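You operate a simulated robot arm through the tools that you are given. There is no shell and no other tool.

You run a simulated robot arm. Do the job below in one go: nothing can be reset, and whatever is moved stays where it is left.

TASK
Raise the head to Mid and fill the large base with 150 g.
Fine: slide it under the nozzle, press the dose button once, pull the tray out again; spill nothing.

Only the result counts: the job must be done as asked and must still hold three seconds after the hand-in. Knocking over, shifting, dropping, spilling or breaking anything else fails it.

THE ROBOT
A 7-joint arm with a two-finger parallel gripper, fixed in place. Base frame: the origin is at the foot of the arm, x ahead of it, y to its left, z up. Units: m, degrees, N and s.
Its first joint turns from -149.0 to 149.0 degrees. Payload 3.43 kg.
The TCP is the grasp point between the finger pads, 0.03 m short of the fingertips. In the tool frame z runs along the fingers and y along their closing line. The gripper opens to 0.094 m. The fingers are 0.028 m wide and 0.01 m thick; the gripper's body (0.05 by 0.096 m) begins 0.055 m behind the TCP.
Orientation is that of the tool frame in the base frame, as a unit quaternion [x, y, z, w]. With the fingers straight down and closing along the base's y, the tool's x points along the base's -x, its y along +y and its z along -z.

THE INTERFACE
- The arm moves only by the tool apply_moves. Its argument "deltas" is a list that holds one entry, the list of rows, each a list of 7 numbers: the shift along the tool's x, y, z in units of 400 mm (1.0 is 400 mm), then the turn, a rotation vector about the tool's x, y, z in units of 60 degrees (1.0 is 60 degrees), then the opening in per cent of the stroke, from 0 (shut) to 100 (fully open). In form: [[[dx, dy, dz, wx, wy, wz, fingers], ...]]. A call has 1 to 20 rows; each row is the pose to reach, as a shift and turn from the pose commanded when the call began, along the tool's axes at that moment. A call with a number of a shift or a turn outside -1 to 1 is refused whole. Each row takes 0.2 s and may step no farther than 0.05 m and 8.6 degrees from the row before; otherwise, or with a gripper value out of range, the whole call is refused. A pose out of reach is approached as far as the arm can. The call stops where the force on the tool passes 80 N (or 10 N more than at its start, if that is more) or the arm is blocked; 0.2 s more then pass. The fingers move at their own pace (about 0.045 m/s each) and stop on an object; they squeeze with about 33 N. The grip force told is the motor's: it shows also when the fingers shut on nothing. Time passes only in rows, and 0.2 s behind the last, so rows that repeat a pose let the fingers close. The reply holds the time, the measured pose of the TCP, the force on the tool along the base axes, the opening and the grip force, in the units named above and with some noise, with the torque about the TCP (base axes, N m) and any sound that the robot's microphone picked up.
- Cameras (640 x 400 px; columns grow to the right, rows downward): "scene" is fixed at [0.3986, -0.5023, 1.637]; the picture's right is [1.00, 0.01, 0.00], its down [0.00, -0.49, -0.87] and it looks along [-0.00, 0.87, -0.49] (base axes); focal length 336 px, centre (320, 200). "wrist" rides on the gripper at [0.076, 0.014, -0.102] in the tool frame; the picture's right is [-0.18, 0.98, 0.00], its down [-0.75, -0.14, -0.64] and it looks along [-0.63, -0.12, 0.77] (tool axes); focal length 243 px, centre (320, 200). There is no depth. A picture from a camera that has moved, and an enlarged one, comes with that camera's place and axes in the base frame and with its lens.
- grab_frame(camera): a new picture of that camera. No time passes.
- close_up(camera, box): a new picture of the part [left, top, right, bottom] of that camera's present view, enlarged. No time passes.
- sign_off(): hands the job in; it is judged then, once.

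Places have to be worked out from the pictures, the camera data and where the tool is seen. Open the gripper and draw the arm clear of the work before you hand the job in, unless the task says otherwise.

The tools are called after "Request:" as name(argument=value, ...) on one line, values as JSON. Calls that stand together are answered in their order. apply_moves: Moves the arm, as the interface text tells. Its arguments: {"type":"object","properties":{"deltas":{"type":"array","items":{"type":"array","items":{"type":"array","items":{"type":"number"}}}}},"required":["deltas"]} The other tools are called the same way: grab_frame (camera) takes a picture; close_up (camera, box) takes an enlarged picture of a part of a camera's view; sign_off () hands the job in.

At the start:

```text
t: 0.0
tool_pos: [0.0066, 0.9875, 1.2503]
tcp_rot: [0.0, 1.0, -0.001, 0.0]
contact_force: [0.1, -0.3, -0.2]
torque: [-0.01, -0.02, 0.01]
opening: 0.0939
grasp_force: 0.2
```

scene: 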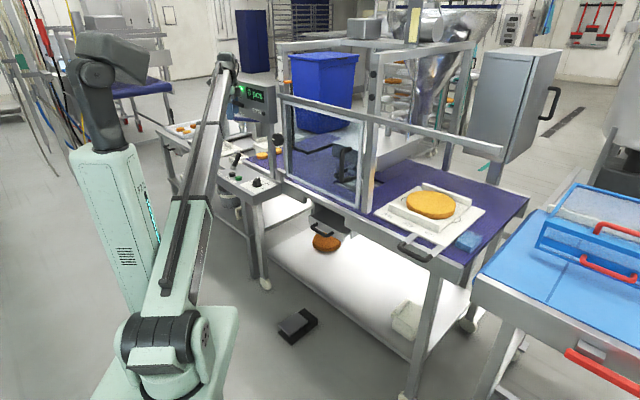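
wrist: 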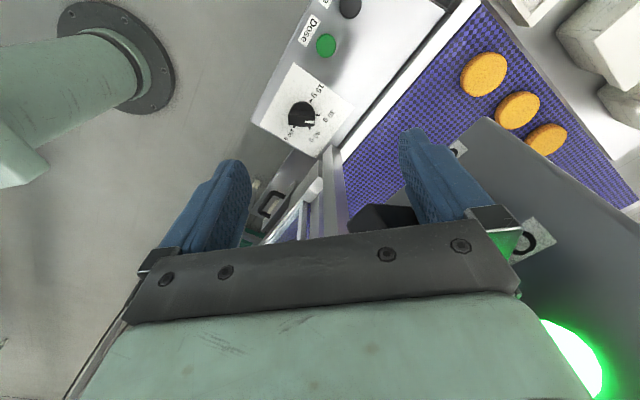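

I start by looking closely at the workcell: the pictures show a tray with a large cake base at right, a door/guard, a panel with a dose button and a rotary dial. I take enlarged views to find details.

Request:
close_up(camera="scene", box=[160, 60, 320, 220])

Request:
close_up(camera="scene", box=[300, 80, 540, 280])

Request:
close_up(camera="wrist", box=[230, 0, 450, 180])

Request:
close_up(camera="scene", box=[260, 0, 520, 200])

```text
2.50 times, centred on (240, 140) of scene
camera zoom: at [0.3986, -0.5023, 1.637], right [1.0, 0.01, 0.0], down [0.0, -0.49, -0.87], along [0.0, 0.87, -0.49], focal length 840 px, centre (520, 350)
```

zoom: 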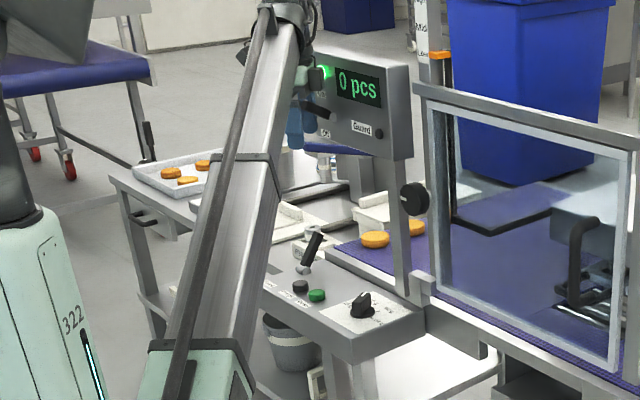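

```text
2.00 times, centred on (420, 180) of scene
camera zoom: at [0.3986, -0.5023, 1.637], right [1.0, 0.01, 0.0], down [0.0, -0.49, -0.87], along [0.0, 0.87, -0.49], focal length 672 px, centre (120, 240)
```

zoom: 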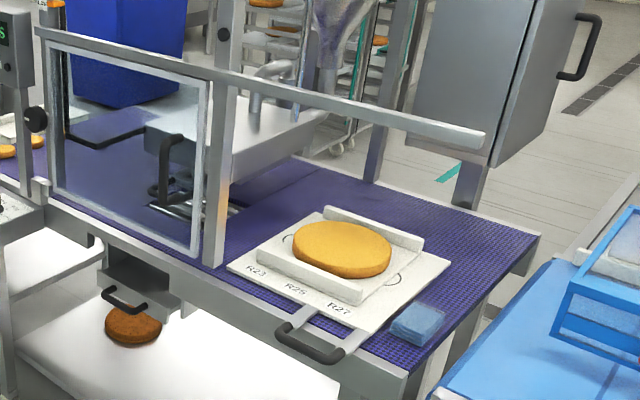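

```text
2.22 times, centred on (340, 90) of wrist
camera zoom: at [-0.0692, 1.0024, 1.3534], right [0.18, 0.98, 0.0], down [0.75, -0.14, 0.64], along [0.63, -0.12, -0.77], focal length 539 px, centre (276, 444)
```

zoom: 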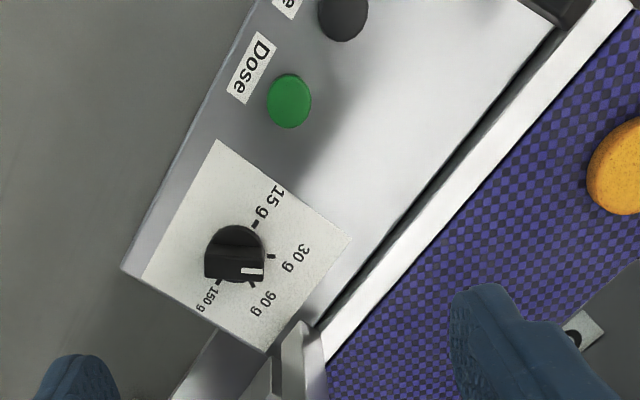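

```text
2.00 times, centred on (390, 100) of scene
camera zoom: at [0.3986, -0.5023, 1.637], right [1.0, 0.01, 0.0], down [0.0, -0.49, -0.87], along [0.0, 0.87, -0.49], focal length 672 px, centre (180, 400)
```

zoom: 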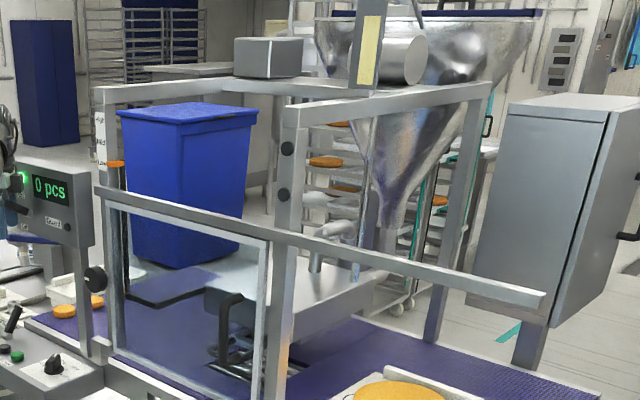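

Next I zoom further into the head-height scale, the panel controls and the tray.

Request:
close_up(camera="scene", box=[290, 40, 350, 90])

Request:
close_up(camera="scene", box=[210, 140, 290, 210])

Request:
close_up(camera="scene", box=[220, 70, 300, 130])

Request:
close_up(camera="scene", box=[360, 170, 500, 270])

Request:
close_up(camera="scene", box=[320, 100, 440, 200])

Request:
close_up(camera="scene", box=[330, 0, 430, 110])

Request:
close_up(camera="scene", box=[290, 190, 390, 260])

```text
8.00 times, centred on (320, 65) of scene
camera zoom: at [0.3986, -0.5023, 1.637], right [1.0, 0.01, 0.0], down [0.0, -0.49, -0.87], along [0.0, 0.87, -0.49], focal length 2688 px, centre (320, 1280)
```

zoom: 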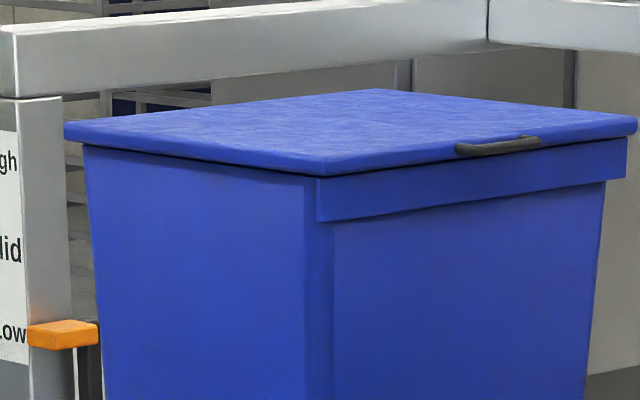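

```text
5.71 times, centred on (250, 175) of scene
camera zoom: at [0.3986, -0.5023, 1.637], right [1.0, 0.01, 0.0], down [0.0, -0.49, -0.87], along [0.0, 0.87, -0.49], focal length 1920 px, centre (720, 343)
```

zoom: 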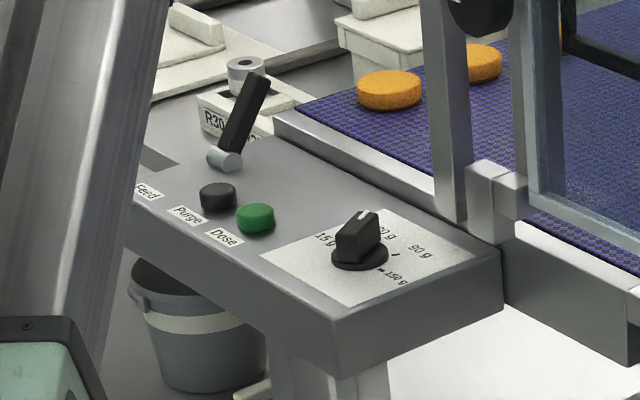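

```text
6.67 times, centred on (260, 100) of scene
camera zoom: at [0.3986, -0.5023, 1.637], right [1.0, 0.01, 0.0], down [0.0, -0.49, -0.87], along [0.0, 0.87, -0.49], focal length 2240 px, centre (720, 867)
```

zoom: 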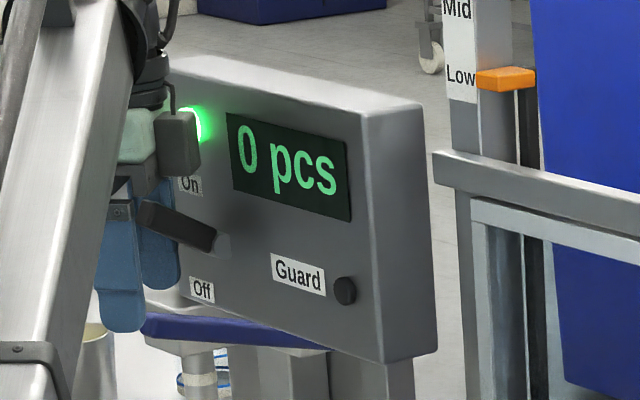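

```text
4.00 times, centred on (430, 220) of scene
camera zoom: at [0.3986, -0.5023, 1.637], right [1.0, 0.01, 0.0], down [0.0, -0.49, -0.87], along [0.0, 0.87, -0.49], focal length 1344 px, centre (-120, 120)
```

zoom: 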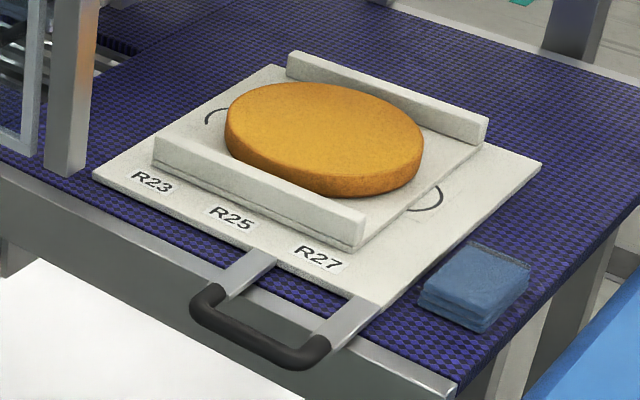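

```text
4.00 times, centred on (380, 150) of scene
camera zoom: at [0.3986, -0.5023, 1.637], right [1.0, 0.01, 0.0], down [0.0, -0.49, -0.87], along [0.0, 0.87, -0.49], focal length 1344 px, centre (80, 400)
```

zoom: 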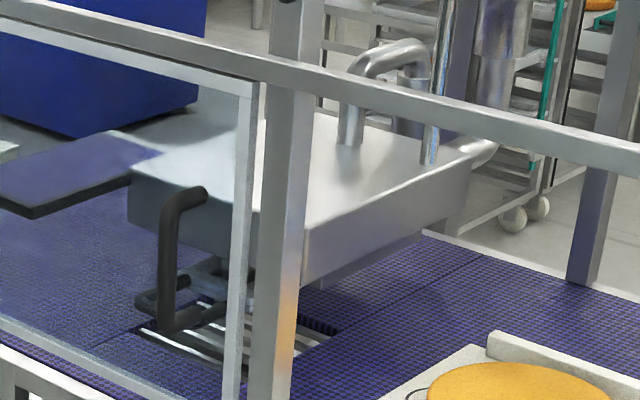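

```text
3.64 times, centred on (380, 55) of scene
camera zoom: at [0.3986, -0.5023, 1.637], right [1.0, 0.01, 0.0], down [0.0, -0.49, -0.87], along [0.0, 0.87, -0.49], focal length 1222 px, centre (102, 727)
```

zoom: 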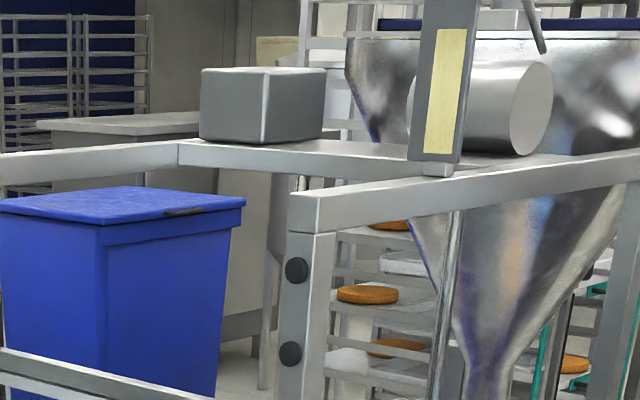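

```text
5.71 times, centred on (340, 225) of scene
camera zoom: at [0.3986, -0.5023, 1.637], right [1.0, 0.01, 0.0], down [0.0, -0.49, -0.87], along [0.0, 0.87, -0.49], focal length 1920 px, centre (206, 57)
```

zoom: 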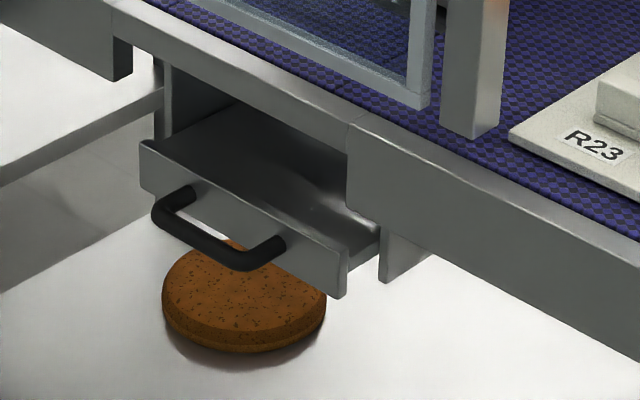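

The machine seems turned about 45°, with the panel (lever, Purge, Dose, dial) under the tool at z≈0.89. I draw the tool back from the display box, rise a little and turn it so that the wrist camera faces the machine front.

Request:
apply_moves(deltas=[[[-0.045, -0.084, -0.016, 0, 0, 0, 100], [-0.09, -0.167, -0.031, 0, 0, 0, 100], [-0.134, -0.251, -0.047, 0, 0, -0.125, 100], [-0.179, -0.334, -0.0625, 0, 0, -0.25, 100], [-0.224, -0.418, -0.078, 0, 0, -0.375, 100], [-0.269, -0.502, -0.094, 0, 0, -0.5, 100], [-0.314, -0.585, -0.109, 0, 0, -0.625, 100], [-0.3586, -0.669, -0.125, 0, 0, -0.75, 100]]])

Request:
grab_frame(camera="wrist")

Request:
grab_frame(camera="scene")

```text
t: 0.4
tool_pos: [0.0074, 0.9829, 1.2511]
tcp_rot: [-0.013, 1.0, 0.013, -0.007]
contact_force: [-15.2, 24.5, -8.3]
torque: [-1.1, -0.26, 1.01]
opening: 0.0941
grasp_force: 0.6
stopped in row 1: the force on the tool passed its limit at 111 N (the readings are from after the stop); the commanded pose is now the measured one
```

```text
taken
camera wrist: at [-0.068, 0.9926, 1.3562], right [0.16, 0.99, 0.02], down [0.77, -0.14, 0.63], along [0.62, -0.08, -0.78], focal length 243 px, centre (320, 200)
```

wrist: 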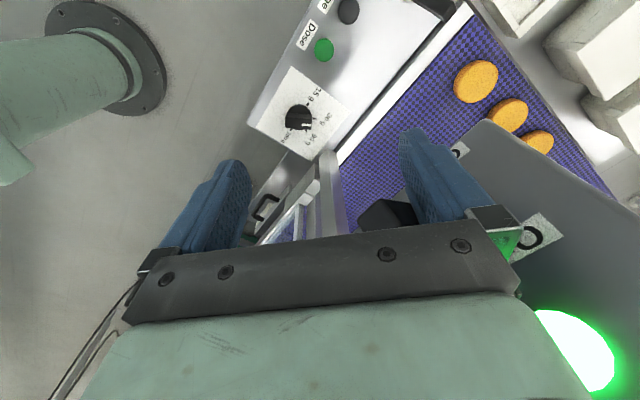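

```text
taken
```

scene: 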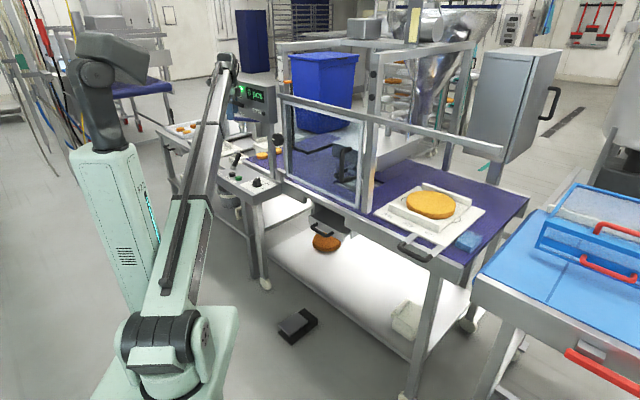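

The tool was stopped by contact: the +y finger seems to sit behind the On/Off lever of the display box. I look closely before I move again.

Request:
close_up(camera="wrist", box=[340, 110, 620, 290])

Request:
close_up(camera="scene", box=[205, 50, 285, 140])

Request:
close_up(camera="wrist", box=[230, 100, 440, 260])

```text
2.22 times, centred on (480, 200) of wrist
camera zoom: at [-0.068, 0.9926, 1.3562], right [0.16, 0.99, 0.02], down [0.77, -0.14, 0.63], along [0.62, -0.08, -0.78], focal length 539 px, centre (-36, 200)
```

zoom: 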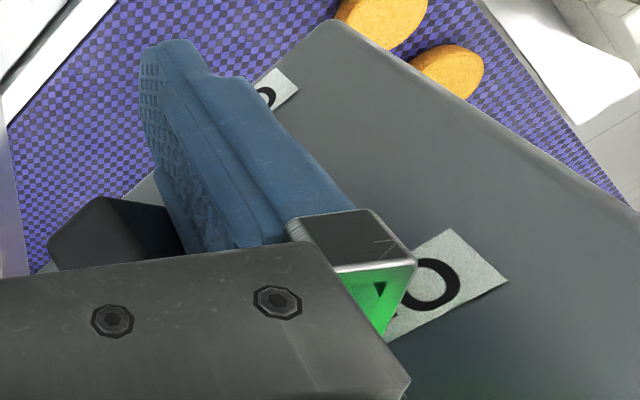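

```text
4.44 times, centred on (245, 95) of scene
camera zoom: at [0.3986, -0.5023, 1.637], right [1.0, 0.01, 0.0], down [0.0, -0.49, -0.87], along [0.0, 0.87, -0.49], focal length 1494 px, centre (653, 667)
```

zoom: 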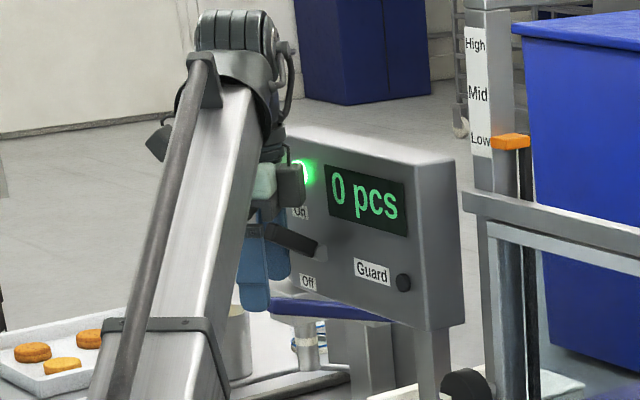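

```text
2.50 times, centred on (335, 180) of wrist
camera zoom: at [-0.068, 0.9926, 1.3562], right [0.16, 0.99, 0.02], down [0.77, -0.14, 0.63], along [0.62, -0.08, -0.78], focal length 606 px, centre (282, 250)
```

zoom: 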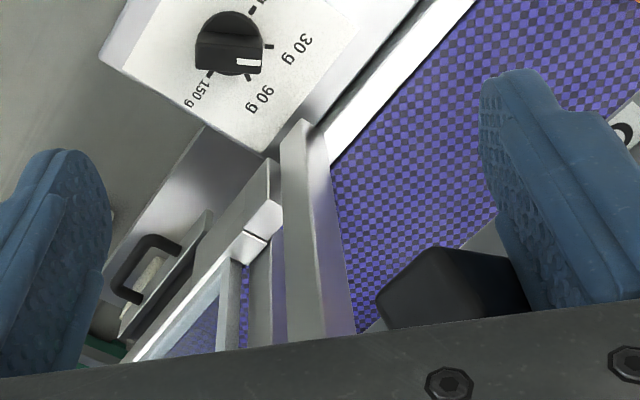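

The lever sticks out of the face between my fingers, and the +y finger pushed on its side; it still points to On and the display is unchanged. I shift about 7 mm away from the contact (to −u, left along the box face) and straighten the small tilt.

Request:
apply_moves(deltas=[[[0.0125, 0.0125, 0, 0.025, -0.013, 0.025, 100], [0.0125, 0.0125, 0, 0.025, -0.013, 0.025, 100]]])

Request:
close_up(camera="wrist", box=[340, 110, 620, 290])

```text
t: 1.0
tool_pos: [0.0054, 0.9836, 1.2531]
tcp_rot: [0.003, 1.0, -0.001, 0.002]
contact_force: [-4.1, 3.1, -0.7]
torque: [0.0, -0.02, 0.22]
opening: 0.0938
grasp_force: 0.1
```

```text
2.22 times, centred on (480, 200) of wrist
camera zoom: at [-0.0705, 0.9982, 1.356], right [0.19, 0.98, 0.0], down [0.75, -0.15, 0.64], along [0.63, -0.12, -0.76], focal length 539 px, centre (-36, 200)
```

zoom: 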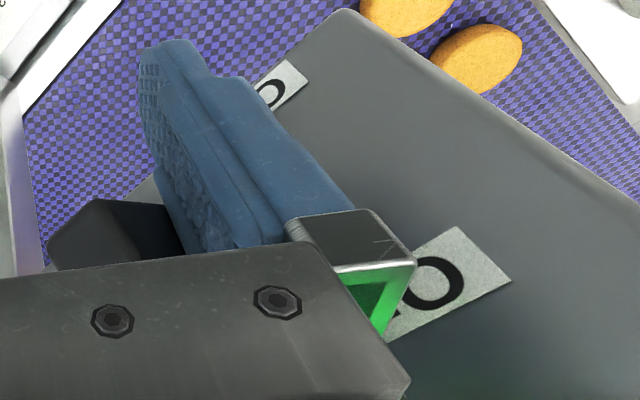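

A small residual force remains. I shift a further few millimetres the same way and let it settle.

Request:
apply_moves(deltas=[[[0.008, 0.008, 0, 0, 0, 0, 100], [0.008, 0.008, 0, 0, 0, 0, 100], [0.008, 0.008, 0, 0, 0, 0, 100]]])

Request:
close_up(camera="scene", box=[205, 50, 285, 140])

```text
t: 1.8
tool_pos: [0.0002, 0.985, 1.2533]
tcp_rot: [0.004, 1.0, 0.0, 0.002]
contact_force: [0.6, 0.6, -0.7]
torque: [0.01, -0.02, 0.0]
opening: 0.094
grasp_force: 0.0
```

```text
4.44 times, centred on (245, 95) of scene
camera zoom: at [0.3986, -0.5023, 1.637], right [1.0, 0.01, 0.0], down [0.0, -0.49, -0.87], along [0.0, 0.87, -0.49], focal length 1494 px, centre (653, 667)
```

zoom: 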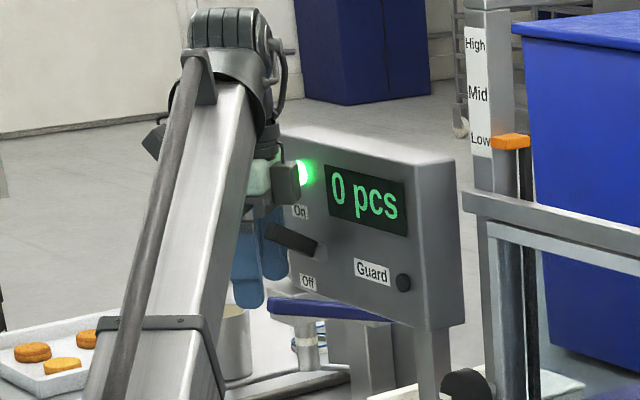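

The tool is free now (forces near zero). I slide out straight along −n (away from the box face, parallel to the lever) in small steps.

Request:
apply_moves(deltas=[[[0.027, -0.027, 0, 0, 0, 0, 100], [0.053, -0.053, 0, 0, 0, 0, 100], [0.09, -0.09, 0, 0, 0, 0, 100], [0.13, -0.13, 0, 0, 0, 0, 100], [0.17, -0.17, 0, 0, 0, 0, 100], [0.21, -0.21, 0, 0, 0, 0, 100], [0.26, -0.26, 0, 0, 0, 0, 100], [0.3, -0.3, 0, 0, 0, 0, 100]]])

Request:
grab_frame(camera="wrist")

Request:
close_up(camera="scene", box=[205, 50, 285, 140])

```text
t: 3.6
tool_pos: [-0.1232, 0.8739, 1.2411]
tcp_rot: [0.004, 1.0, 0.011, -0.002]
contact_force: [-0.1, 1.1, -0.5]
torque: [-0.04, 0.0, -0.02]
opening: 0.0939
grasp_force: 0.2
out of reach, approached as far as the arm can: row 5, 6, 7, 8
```

```text
taken
camera wrist: at [-0.1969, 0.8874, 1.3452], right [0.19, 0.98, 0.02], down [0.75, -0.16, 0.64], along [0.63, -0.1, -0.77], focal length 243 px, centre (320, 200)
```

wrist: 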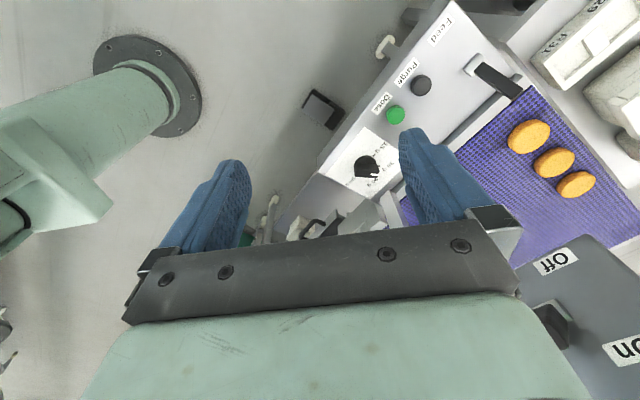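

```text
4.44 times, centred on (245, 95) of scene
camera zoom: at [0.3986, -0.5023, 1.637], right [1.0, 0.01, 0.0], down [0.0, -0.49, -0.87], along [0.0, 0.87, -0.49], focal length 1494 px, centre (653, 667)
```

zoom: 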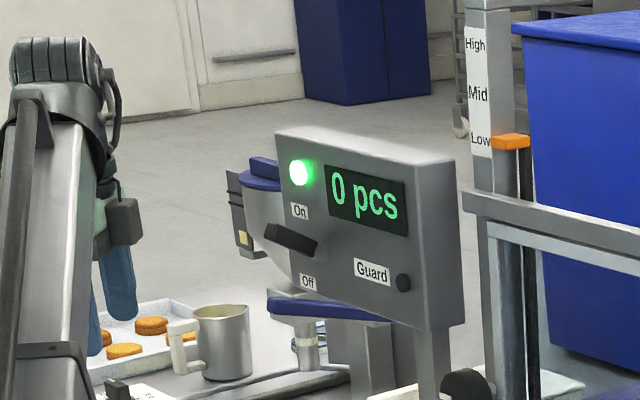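

The tool is clear of the lever, which still stands at On. The arm reported a reach limit on folding in, so I look at the whole scene to understand the arm's posture.

Request:
grab_frame(camera="scene")

```text
taken
```

scene: 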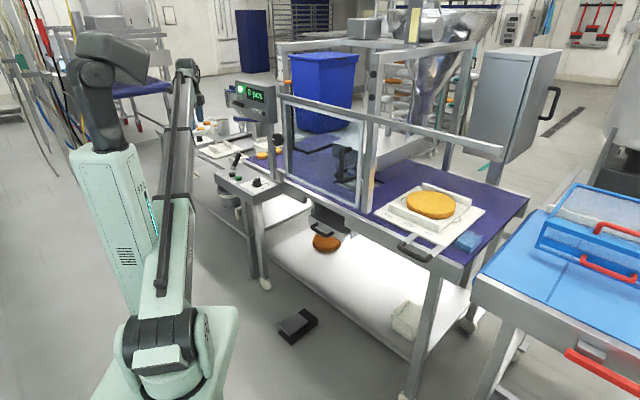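

The tool is at about (-0.12, 0.87, 1.24), well in front of the display box. I now travel along the machine front toward its middle while turning the camera to face it (45° about the vertical).

Request:
apply_moves(deltas=[[[-0.1, -0.0525, 0.0125, 0, 0, -0.08, 100], [-0.2, -0.105, 0.025, 0, 0, -0.165, 100], [-0.3, -0.158, 0.0375, 0, 0, -0.25, 100], [-0.4, -0.21, 0.05, 0, 0, -0.335, 100], [-0.5, -0.263, 0.0625, 0, 0, -0.42, 100], [-0.6, -0.315, 0.075, 0, 0, -0.505, 100], [-0.7, -0.368, 0.0875, 0, 0, -0.59, 100], [-0.8, -0.42, 0.1, 0, 0, -0.67, 100], [-0.9, -0.473, 0.1125, 0, 0, -0.75, 100], [-0.9, -0.473, 0.1125, 0, 0, -0.75, 100]]])

Request:
grab_frame(camera="wrist")

Request:
grab_frame(camera="scene")

```text
t: 5.8
tool_pos: [0.2443, 0.696, 1.1674]
tcp_rot: [-0.38, 0.925, 0.013, 0.012]
contact_force: [0.1, -0.3, -1.4]
torque: [0.02, 0.01, -0.02]
opening: 0.0941
grasp_force: 0.0
out of reach, approached as far as the arm can: row 1, 2, 3, 4, 5, 6, 7, 8, 9, 10
```

```text
taken
camera wrist: at [0.1799, 0.6494, 1.2687], right [-0.56, 0.83, 0.02], down [0.63, 0.41, 0.66], along [0.54, 0.39, -0.75], focal length 243 px, centre (320, 200)
```

wrist: 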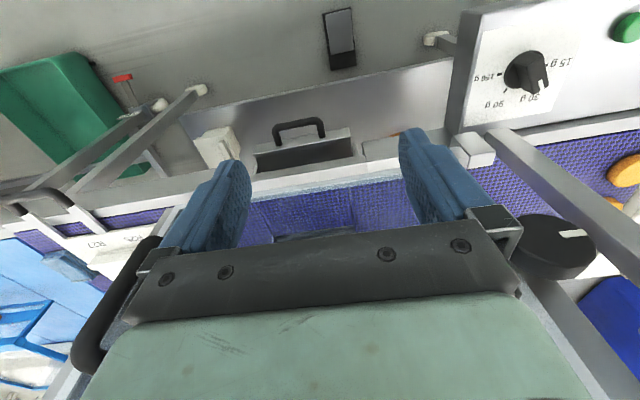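

```text
taken
```

scene: 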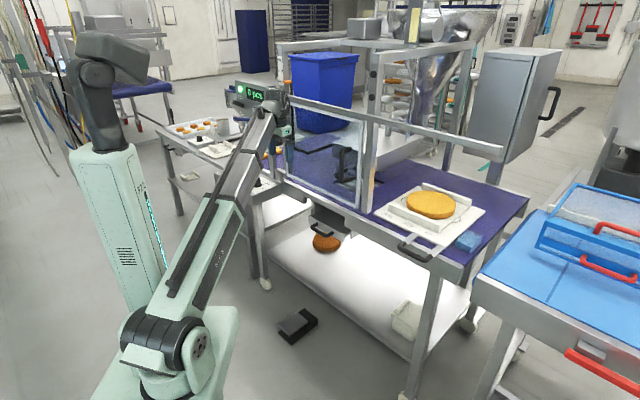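

The view now shows the drawer, panel, a black knob with a white mark on the post at right and a black handle at left. I zoom into these.

Request:
close_up(camera="wrist", box=[440, 120, 640, 320])

Request:
close_up(camera="wrist", box=[0, 180, 260, 400])

Request:
close_up(camera="wrist", box=[150, 90, 450, 250])

Request:
close_up(camera="scene", box=[230, 70, 390, 220])

```text
2.00 times, centred on (540, 220) of wrist
camera zoom: at [0.1799, 0.6494, 1.2687], right [-0.56, 0.83, 0.02], down [0.63, 0.41, 0.66], along [0.54, 0.39, -0.75], focal length 485 px, centre (-120, 160)
```

zoom: 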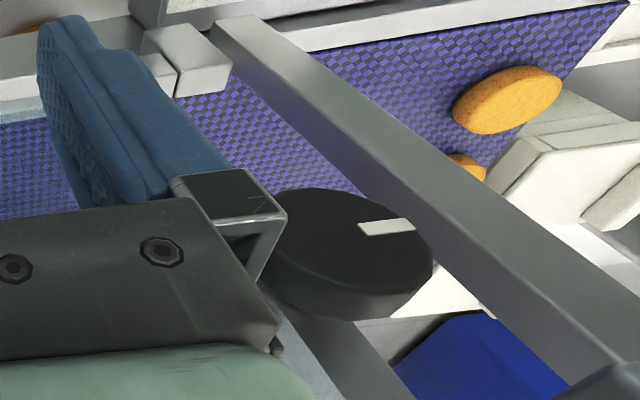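

```text
1.82 times, centred on (130, 290) of wrist
camera zoom: at [0.1799, 0.6494, 1.2687], right [-0.56, 0.83, 0.02], down [0.63, 0.41, 0.66], along [0.54, 0.39, -0.75], focal length 441 px, centre (666, 36)
```

zoom: 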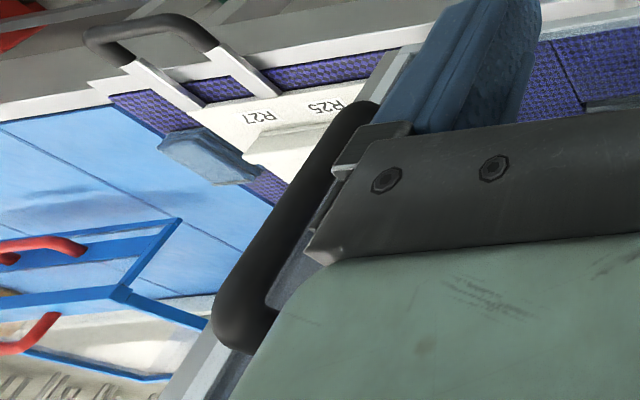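

```text
2.13 times, centred on (300, 170) of wrist
camera zoom: at [0.1799, 0.6494, 1.2687], right [-0.56, 0.83, 0.02], down [0.63, 0.41, 0.66], along [0.54, 0.39, -0.75], focal length 518 px, centre (363, 264)
```

zoom: 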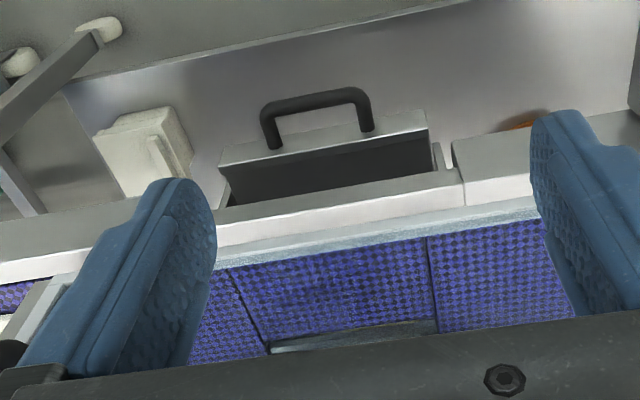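

```text
2.67 times, centred on (310, 145) of scene
camera zoom: at [0.3986, -0.5023, 1.637], right [1.0, 0.01, 0.0], down [0.0, -0.49, -0.87], along [0.0, 0.87, -0.49], focal length 896 px, centre (347, 347)
```

zoom: 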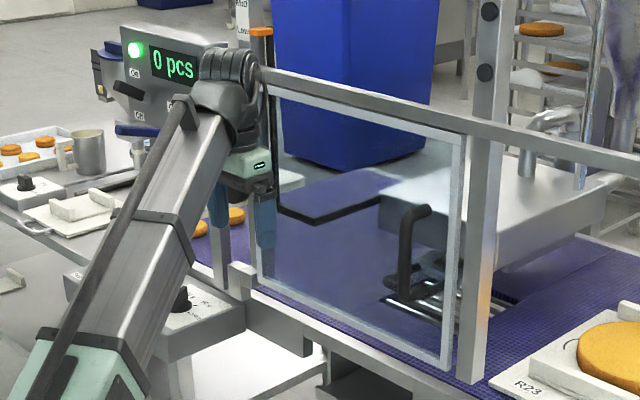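

The black vertical bar is the handle of the sliding guard (≈(0.50,0.62,1.09–1.21)), and the knob with a white mark sits at ≈(0.207,0.943,1.13) on the left post. I zoom in on the knob area and posts from the fixed camera for any markings.

Request:
close_up(camera="scene", box=[262, 50, 318, 85])

Request:
close_up(camera="scene", box=[330, 130, 390, 220])

Request:
close_up(camera="scene", box=[360, 60, 400, 110])

Request:
close_up(camera="scene", box=[150, 100, 280, 200])

```text
11.43 times, centred on (290, 68) of scene
camera zoom: at [0.3986, -0.5023, 1.637], right [1.0, 0.01, 0.0], down [0.0, -0.49, -0.87], along [0.0, 0.87, -0.49], focal length 3840 px, centre (663, 1714)
```

zoom: 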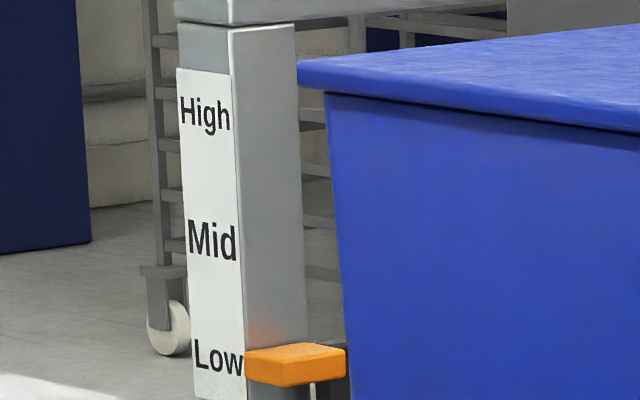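

```text
4.44 times, centred on (360, 175) of scene
camera zoom: at [0.3986, -0.5023, 1.637], right [1.0, 0.01, 0.0], down [0.0, -0.49, -0.87], along [0.0, 0.87, -0.49], focal length 1494 px, centre (142, 311)
```

zoom: 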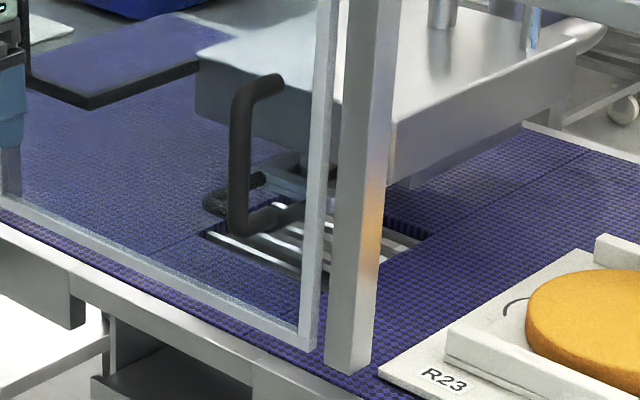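

```text
8.00 times, centred on (380, 85) of scene
camera zoom: at [0.3986, -0.5023, 1.637], right [1.0, 0.01, 0.0], down [0.0, -0.49, -0.87], along [0.0, 0.87, -0.49], focal length 2688 px, centre (-160, 1120)
```

zoom: 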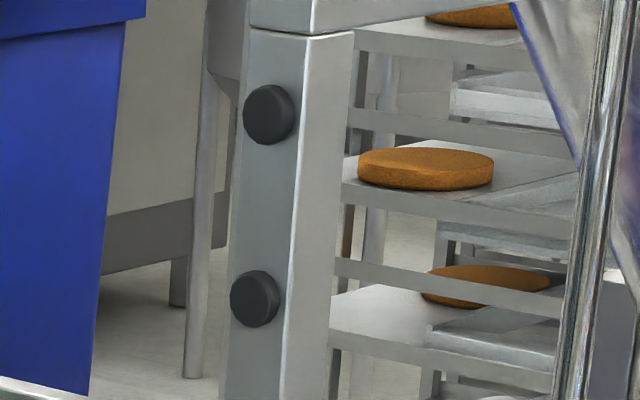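

```text
4.00 times, centred on (215, 150) of scene
camera zoom: at [0.3986, -0.5023, 1.637], right [1.0, 0.01, 0.0], down [0.0, -0.49, -0.87], along [0.0, 0.87, -0.49], focal length 1344 px, centre (740, 400)
```

zoom: 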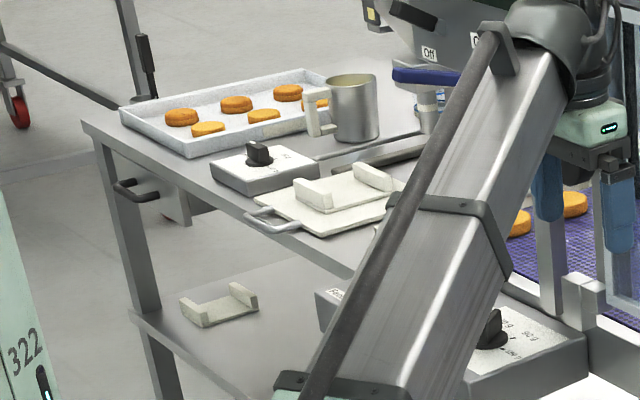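

The head scale shows Low/Mid/High with the orange pointer at Low. To look into the bay I tilt the tool 45° forward about the grasp point, so the wrist camera looks nearly level at the machine; this should also ease the arm's reach limit.

Request:
apply_moves(deltas=[[[0, 0, 0, 0, -0.125, 0, 100], [0, 0, 0, 0, -0.25, 0, 100], [0, 0, 0, 0, -0.375, 0, 100], [0, 0, 0, 0, -0.5, 0, 100], [0, 0, 0, 0, -0.625, 0, 100], [0, 0, 0, 0, -0.75, 0, 100], [0, 0, 0, 0, -0.75, 0, 100]]])

Request:
grab_frame(camera="wrist")

Request:
grab_frame(camera="scene")

```text
t: 7.4
tool_pos: [0.2423, 0.6961, 1.1702]
tcp_rot: [-0.351, 0.854, 0.145, 0.355]
contact_force: [-0.1, 0.6, -0.3]
torque: [-0.01, -0.01, -0.01]
opening: 0.0943
grasp_force: 0.1
```

```text
taken
camera wrist: at [0.1443, 0.6186, 1.1886], right [-0.6, 0.79, 0.13], down [0.15, -0.05, 0.99], along [0.79, 0.61, -0.09], focal length 243 px, centre (320, 200)
```

wrist: 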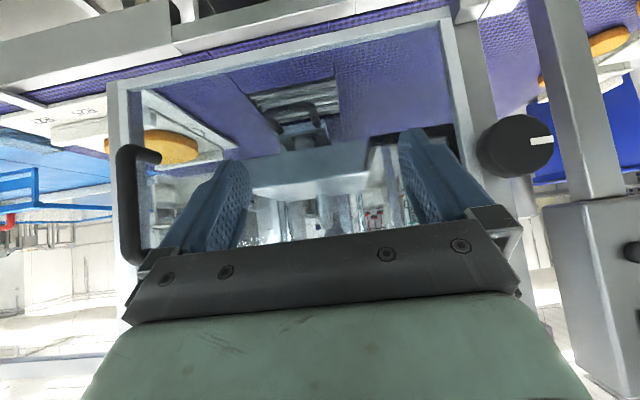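

```text
taken
```

scene: 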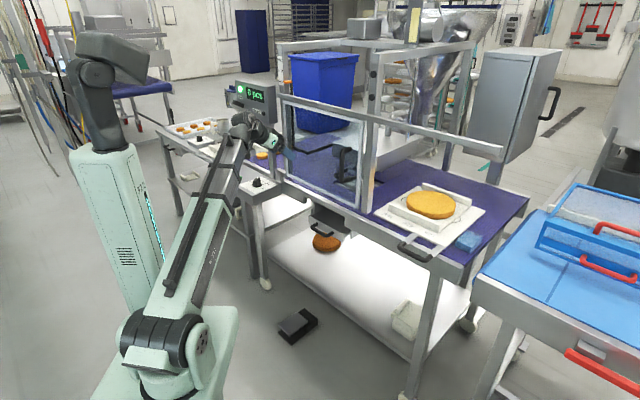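

This view shows the bay through the guard glass: grid, nozzle with a loop handle, the knob on the left post. I zoom in on each.

Request:
close_up(camera="wrist", box=[200, 40, 440, 240])

Request:
close_up(camera="wrist", box=[0, 60, 240, 240])

Request:
close_up(camera="wrist", box=[440, 60, 640, 260])

Request:
close_up(camera="wrist", box=[240, 70, 380, 160])

```text
2.00 times, centred on (320, 140) of wrist
camera zoom: at [0.1443, 0.6186, 1.1886], right [-0.6, 0.79, 0.13], down [0.15, -0.05, 0.99], along [0.79, 0.61, -0.09], focal length 485 px, centre (320, 320)
```

zoom: 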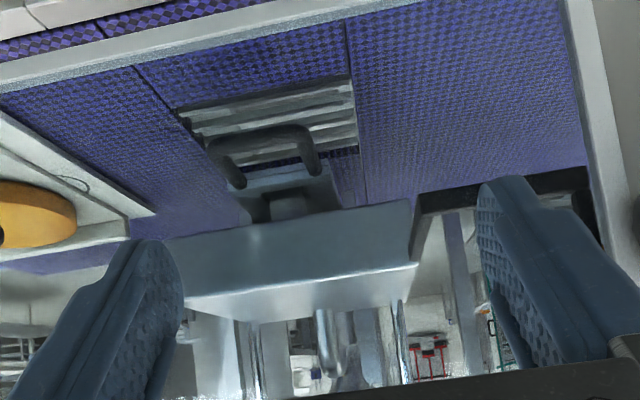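

```text
2.22 times, centred on (120, 150) of wrist
camera zoom: at [0.1443, 0.6186, 1.1886], right [-0.6, 0.79, 0.13], down [0.15, -0.05, 0.99], along [0.79, 0.61, -0.09], focal length 539 px, centre (764, 311)
```

zoom: 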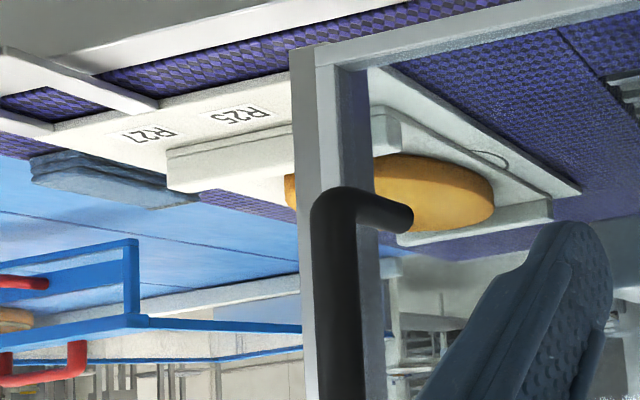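

```text
2.00 times, centred on (540, 160) of wrist
camera zoom: at [0.1443, 0.6186, 1.1886], right [-0.6, 0.79, 0.13], down [0.15, -0.05, 0.99], along [0.79, 0.61, -0.09], focal length 485 px, centre (-120, 280)
```

zoom: 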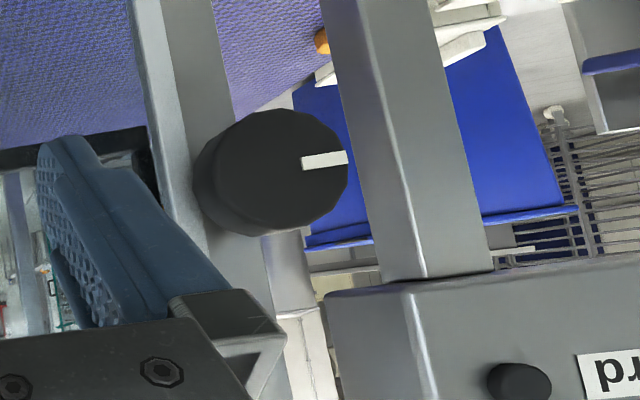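

```text
4.44 times, centred on (310, 115) of wrist
camera zoom: at [0.1443, 0.6186, 1.1886], right [-0.6, 0.79, 0.13], down [0.15, -0.05, 0.99], along [0.79, 0.61, -0.09], focal length 1078 px, centre (364, 578)
```

zoom: 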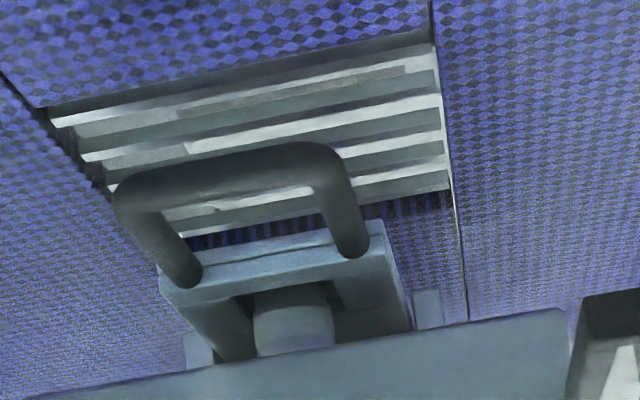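

The head carries a nozzle bracket with a loop handle, and a dark bracket links the head to the left post beside the round knob (white mark at 9 o'clock). I move the camera left along −u and slightly back to view the knob and post straight on.

Request:
apply_moves(deltas=[[[0.022, 0.1, -0.022, 0, 0, 0, 100], [0.044, 0.2, -0.044, 0, 0, 0, 100], [0.066, 0.3, -0.066, 0, 0, 0, 100], [0.088, 0.4, -0.088, 0, 0, 0, 100], [0.088, 0.4, -0.088, 0, 0, 0, 100]]])

Request:
grab_frame(camera="wrist")

Request:
close_up(camera="wrist", box=[240, 40, 520, 240])

```text
t: 8.6
tool_pos: [0.0945, 0.7775, 1.1691]
tcp_rot: [-0.352, 0.854, 0.144, 0.355]
contact_force: [0.1, -0.2, 0.3]
torque: [-0.01, 0.02, 0.03]
opening: 0.0938
grasp_force: 0.1
```

```text
taken
camera wrist: at [-0.0055, 0.6999, 1.1884], right [-0.6, 0.79, 0.13], down [0.15, -0.04, 0.99], along [0.79, 0.61, -0.1], focal length 243 px, centre (320, 200)
```

wrist: 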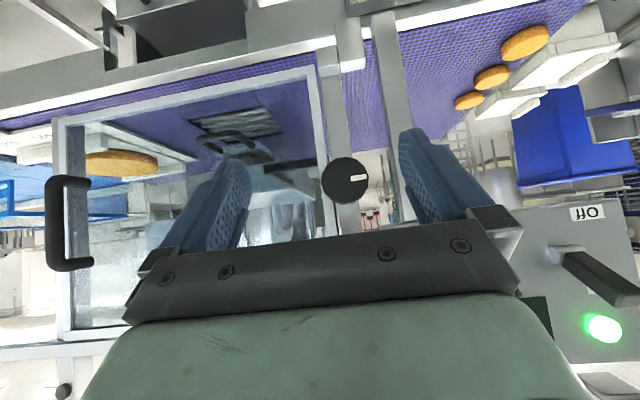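

```text
2.00 times, centred on (380, 140) of wrist
camera zoom: at [-0.0055, 0.6999, 1.1884], right [-0.6, 0.79, 0.13], down [0.15, -0.04, 0.99], along [0.79, 0.61, -0.1], focal length 485 px, centre (200, 320)
```

zoom: 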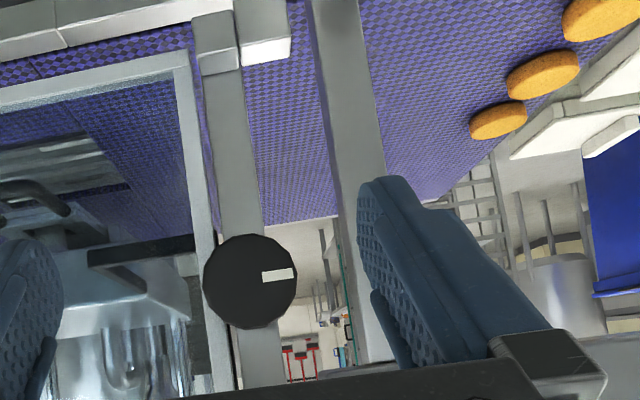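

The knob (≈6 cm across) sits on the left post under the display box. Next I look down at the panel to read the dial setting exactly: I shift left, lower, and reduce the forward tilt to 15°.

Request:
apply_moves(deltas=[[[0.031, 0.0625, 0.031, 0, 0.125, 0, 100], [0.062, 0.125, 0.062, 0, 0.25, 0, 100], [0.093, 0.1875, 0.093, 0, 0.375, 0, 100], [0.124, 0.25, 0.1235, 0, 0.5, 0, 100], [0.124, 0.25, 0.1235, 0, 0.5, 0, 100]]])

Request:
grab_frame(camera="wrist")

Request:
close_up(camera="wrist", box=[220, 60, 420, 200])

```text
t: 9.8
tool_pos: [0.0251, 0.848, 1.0992]
tcp_rot: [-0.376, 0.917, 0.049, 0.121]
contact_force: [-0.4, 0.8, -1.1]
torque: [0.02, 0.0, -0.04]
opening: 0.0942
grasp_force: 0.0
```

```text
taken
camera wrist: at [-0.0559, 0.7882, 1.1791], right [-0.56, 0.82, 0.05], down [0.5, 0.3, 0.81], along [0.66, 0.48, -0.58], focal length 243 px, centre (320, 200)
```

wrist: 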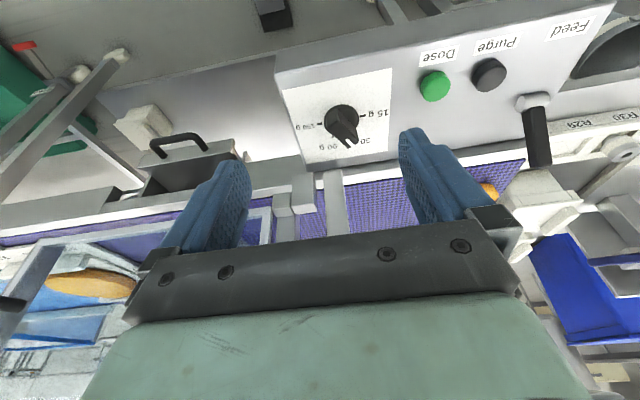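

```text
2.86 times, centred on (320, 130) of wrist
camera zoom: at [-0.0559, 0.7882, 1.1791], right [-0.56, 0.82, 0.05], down [0.5, 0.3, 0.81], along [0.66, 0.48, -0.58], focal length 693 px, centre (320, 400)
```

zoom: 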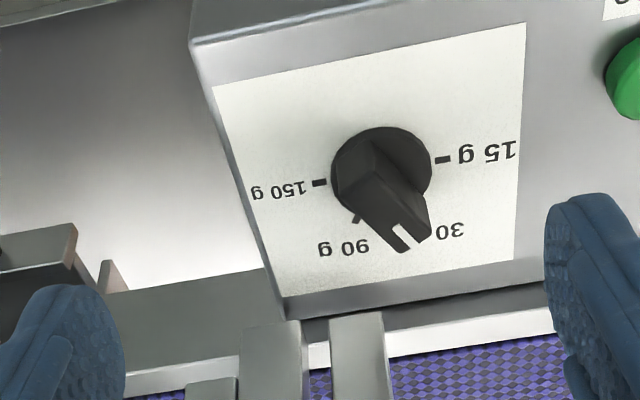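

The dial is at 30 g (marks at 15, 30, 90, 150 g about 60° apart), its centre ≈(0.091,0.943,0.90), so it needs 120° clockwise. I go above it, leaning the hand 25° back toward the robot to stay clear of the display box, with the closing line across the pointer bar.

Request:
apply_moves(deltas=[[[-0.051, 0.0135, 0.084, 0.011, -0.041, -0.125, 75], [-0.102, 0.027, 0.168, 0.022, -0.081, -0.249, 75], [-0.153, 0.04, 0.252, 0.033, -0.122, -0.374, 75], [-0.2037, 0.0538, 0.3363, 0.0437, -0.1628, -0.4987, 75], [-0.2037, 0.0538, 0.3363, 0.0437, -0.1628, -0.4987, 75]]])

Request:
grab_frame(camera="wrist")

Request:
grab_frame(camera="scene")

```text
t: 11.0
tool_pos: [0.0912, 0.9455, 0.9916]
tcp_rot: [-0.592, 0.776, 0.027, 0.216]
contact_force: [0.4, -0.8, 0.3]
torque: [0.03, -0.05, 0.0]
opening: 0.0707
grasp_force: 0.1
```

```text
taken
camera wrist: at [0.0318, 0.8497, 1.0549], right [-0.88, 0.46, -0.14], down [0.09, 0.45, 0.89], along [0.47, 0.77, -0.44], focal length 243 px, centre (320, 200)
```

wrist: 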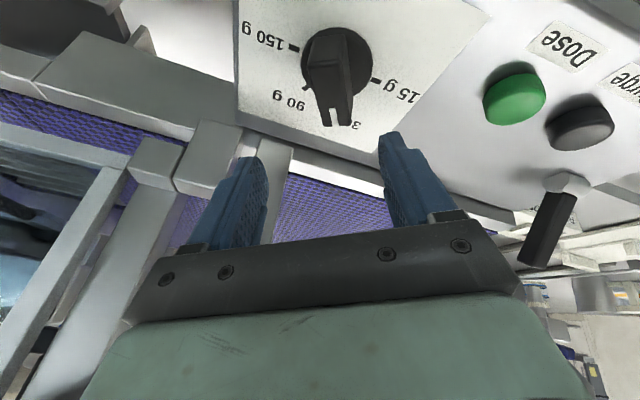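

```text
taken
```

scene: 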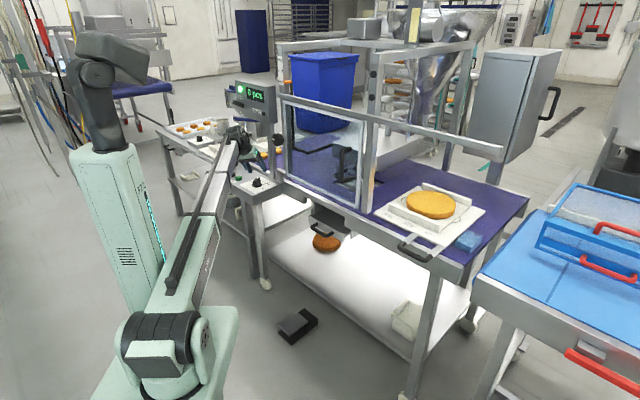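

I am above the dial; I zoom in to see the bar's shape and check the alignment.

Request:
close_up(camera="wrist", box=[230, 0, 450, 160])

Request:
close_up(camera="scene", box=[220, 120, 300, 210])

```text
2.50 times, centred on (340, 80) of wrist
camera zoom: at [0.0318, 0.8497, 1.0549], right [-0.88, 0.46, -0.14], down [0.09, 0.45, 0.89], along [0.47, 0.77, -0.44], focal length 606 px, centre (270, 500)
```

zoom: 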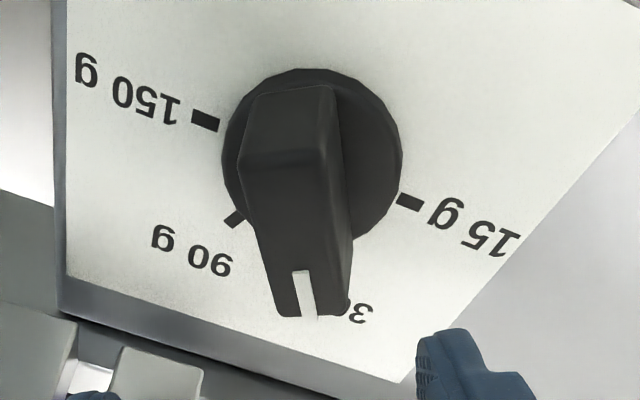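

```text
4.44 times, centred on (260, 165) of scene
camera zoom: at [0.3986, -0.5023, 1.637], right [1.0, 0.01, 0.0], down [0.0, -0.49, -0.87], along [0.0, 0.87, -0.49], focal length 1494 px, centre (587, 356)
```

zoom: 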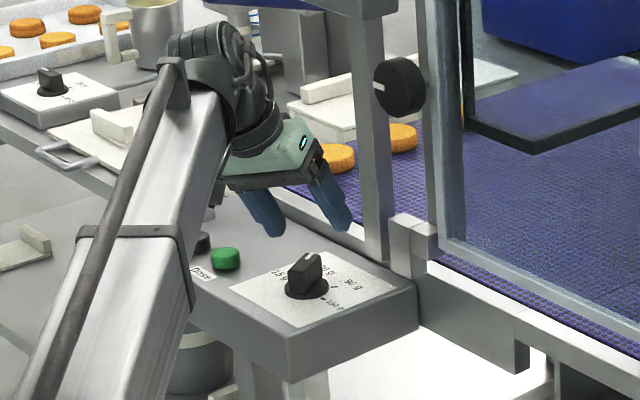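

The dial is directly beneath the TCP. I lower about 6 cm so that the open fingers straddle the bar, with the tips still a few millimetres above the panel.

Request:
apply_moves(deltas=[[[0.017, 0.009, 0.033, 0, 0, 0, 75], [0.035, 0.0175, 0.065, 0, 0, 0, 75], [0.052, 0.026, 0.098, 0, 0, 0, 75], [0.069, 0.035, 0.1295, 0, 0, 0, 75], [0.069, 0.035, 0.1295, 0, 0, 0, 75]]])

Request:
grab_frame(camera="wrist")

Request:
close_up(camera="scene", box=[220, 120, 300, 210])

```text
t: 12.2
tool_pos: [0.0875, 0.9385, 0.9399]
tcp_rot: [-0.591, 0.775, 0.034, 0.221]
contact_force: [-1.3, -13.5, 26.4]
torque: [-0.27, 0.93, 0.52]
opening: 0.0656
grasp_force: 0.0
stopped in row 5: the force on the tool passed its limit at 84 N (the readings are from after the stop); the commanded pose is now the measured one
```

```text
taken
camera wrist: at [0.0291, 0.8417, 1.0018], right [-0.88, 0.46, -0.14], down [0.09, 0.44, 0.9], along [0.47, 0.77, -0.42], focal length 243 px, centre (320, 200)
```

wrist: 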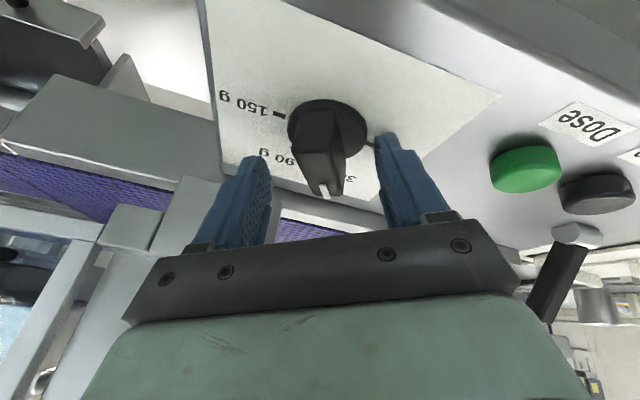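

```text
4.44 times, centred on (260, 165) of scene
camera zoom: at [0.3986, -0.5023, 1.637], right [1.0, 0.01, 0.0], down [0.0, -0.49, -0.87], along [0.0, 0.87, -0.49], focal length 1494 px, centre (587, 356)
```

zoom: 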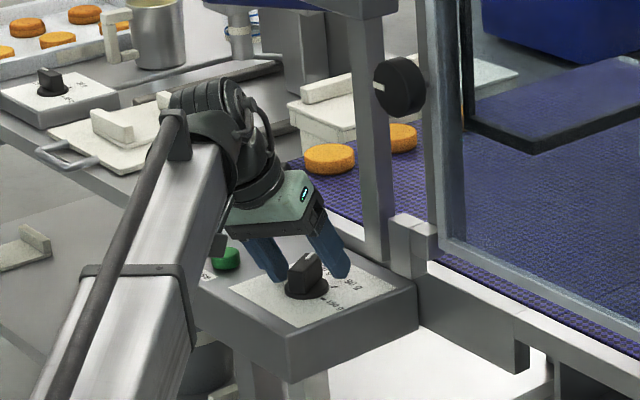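

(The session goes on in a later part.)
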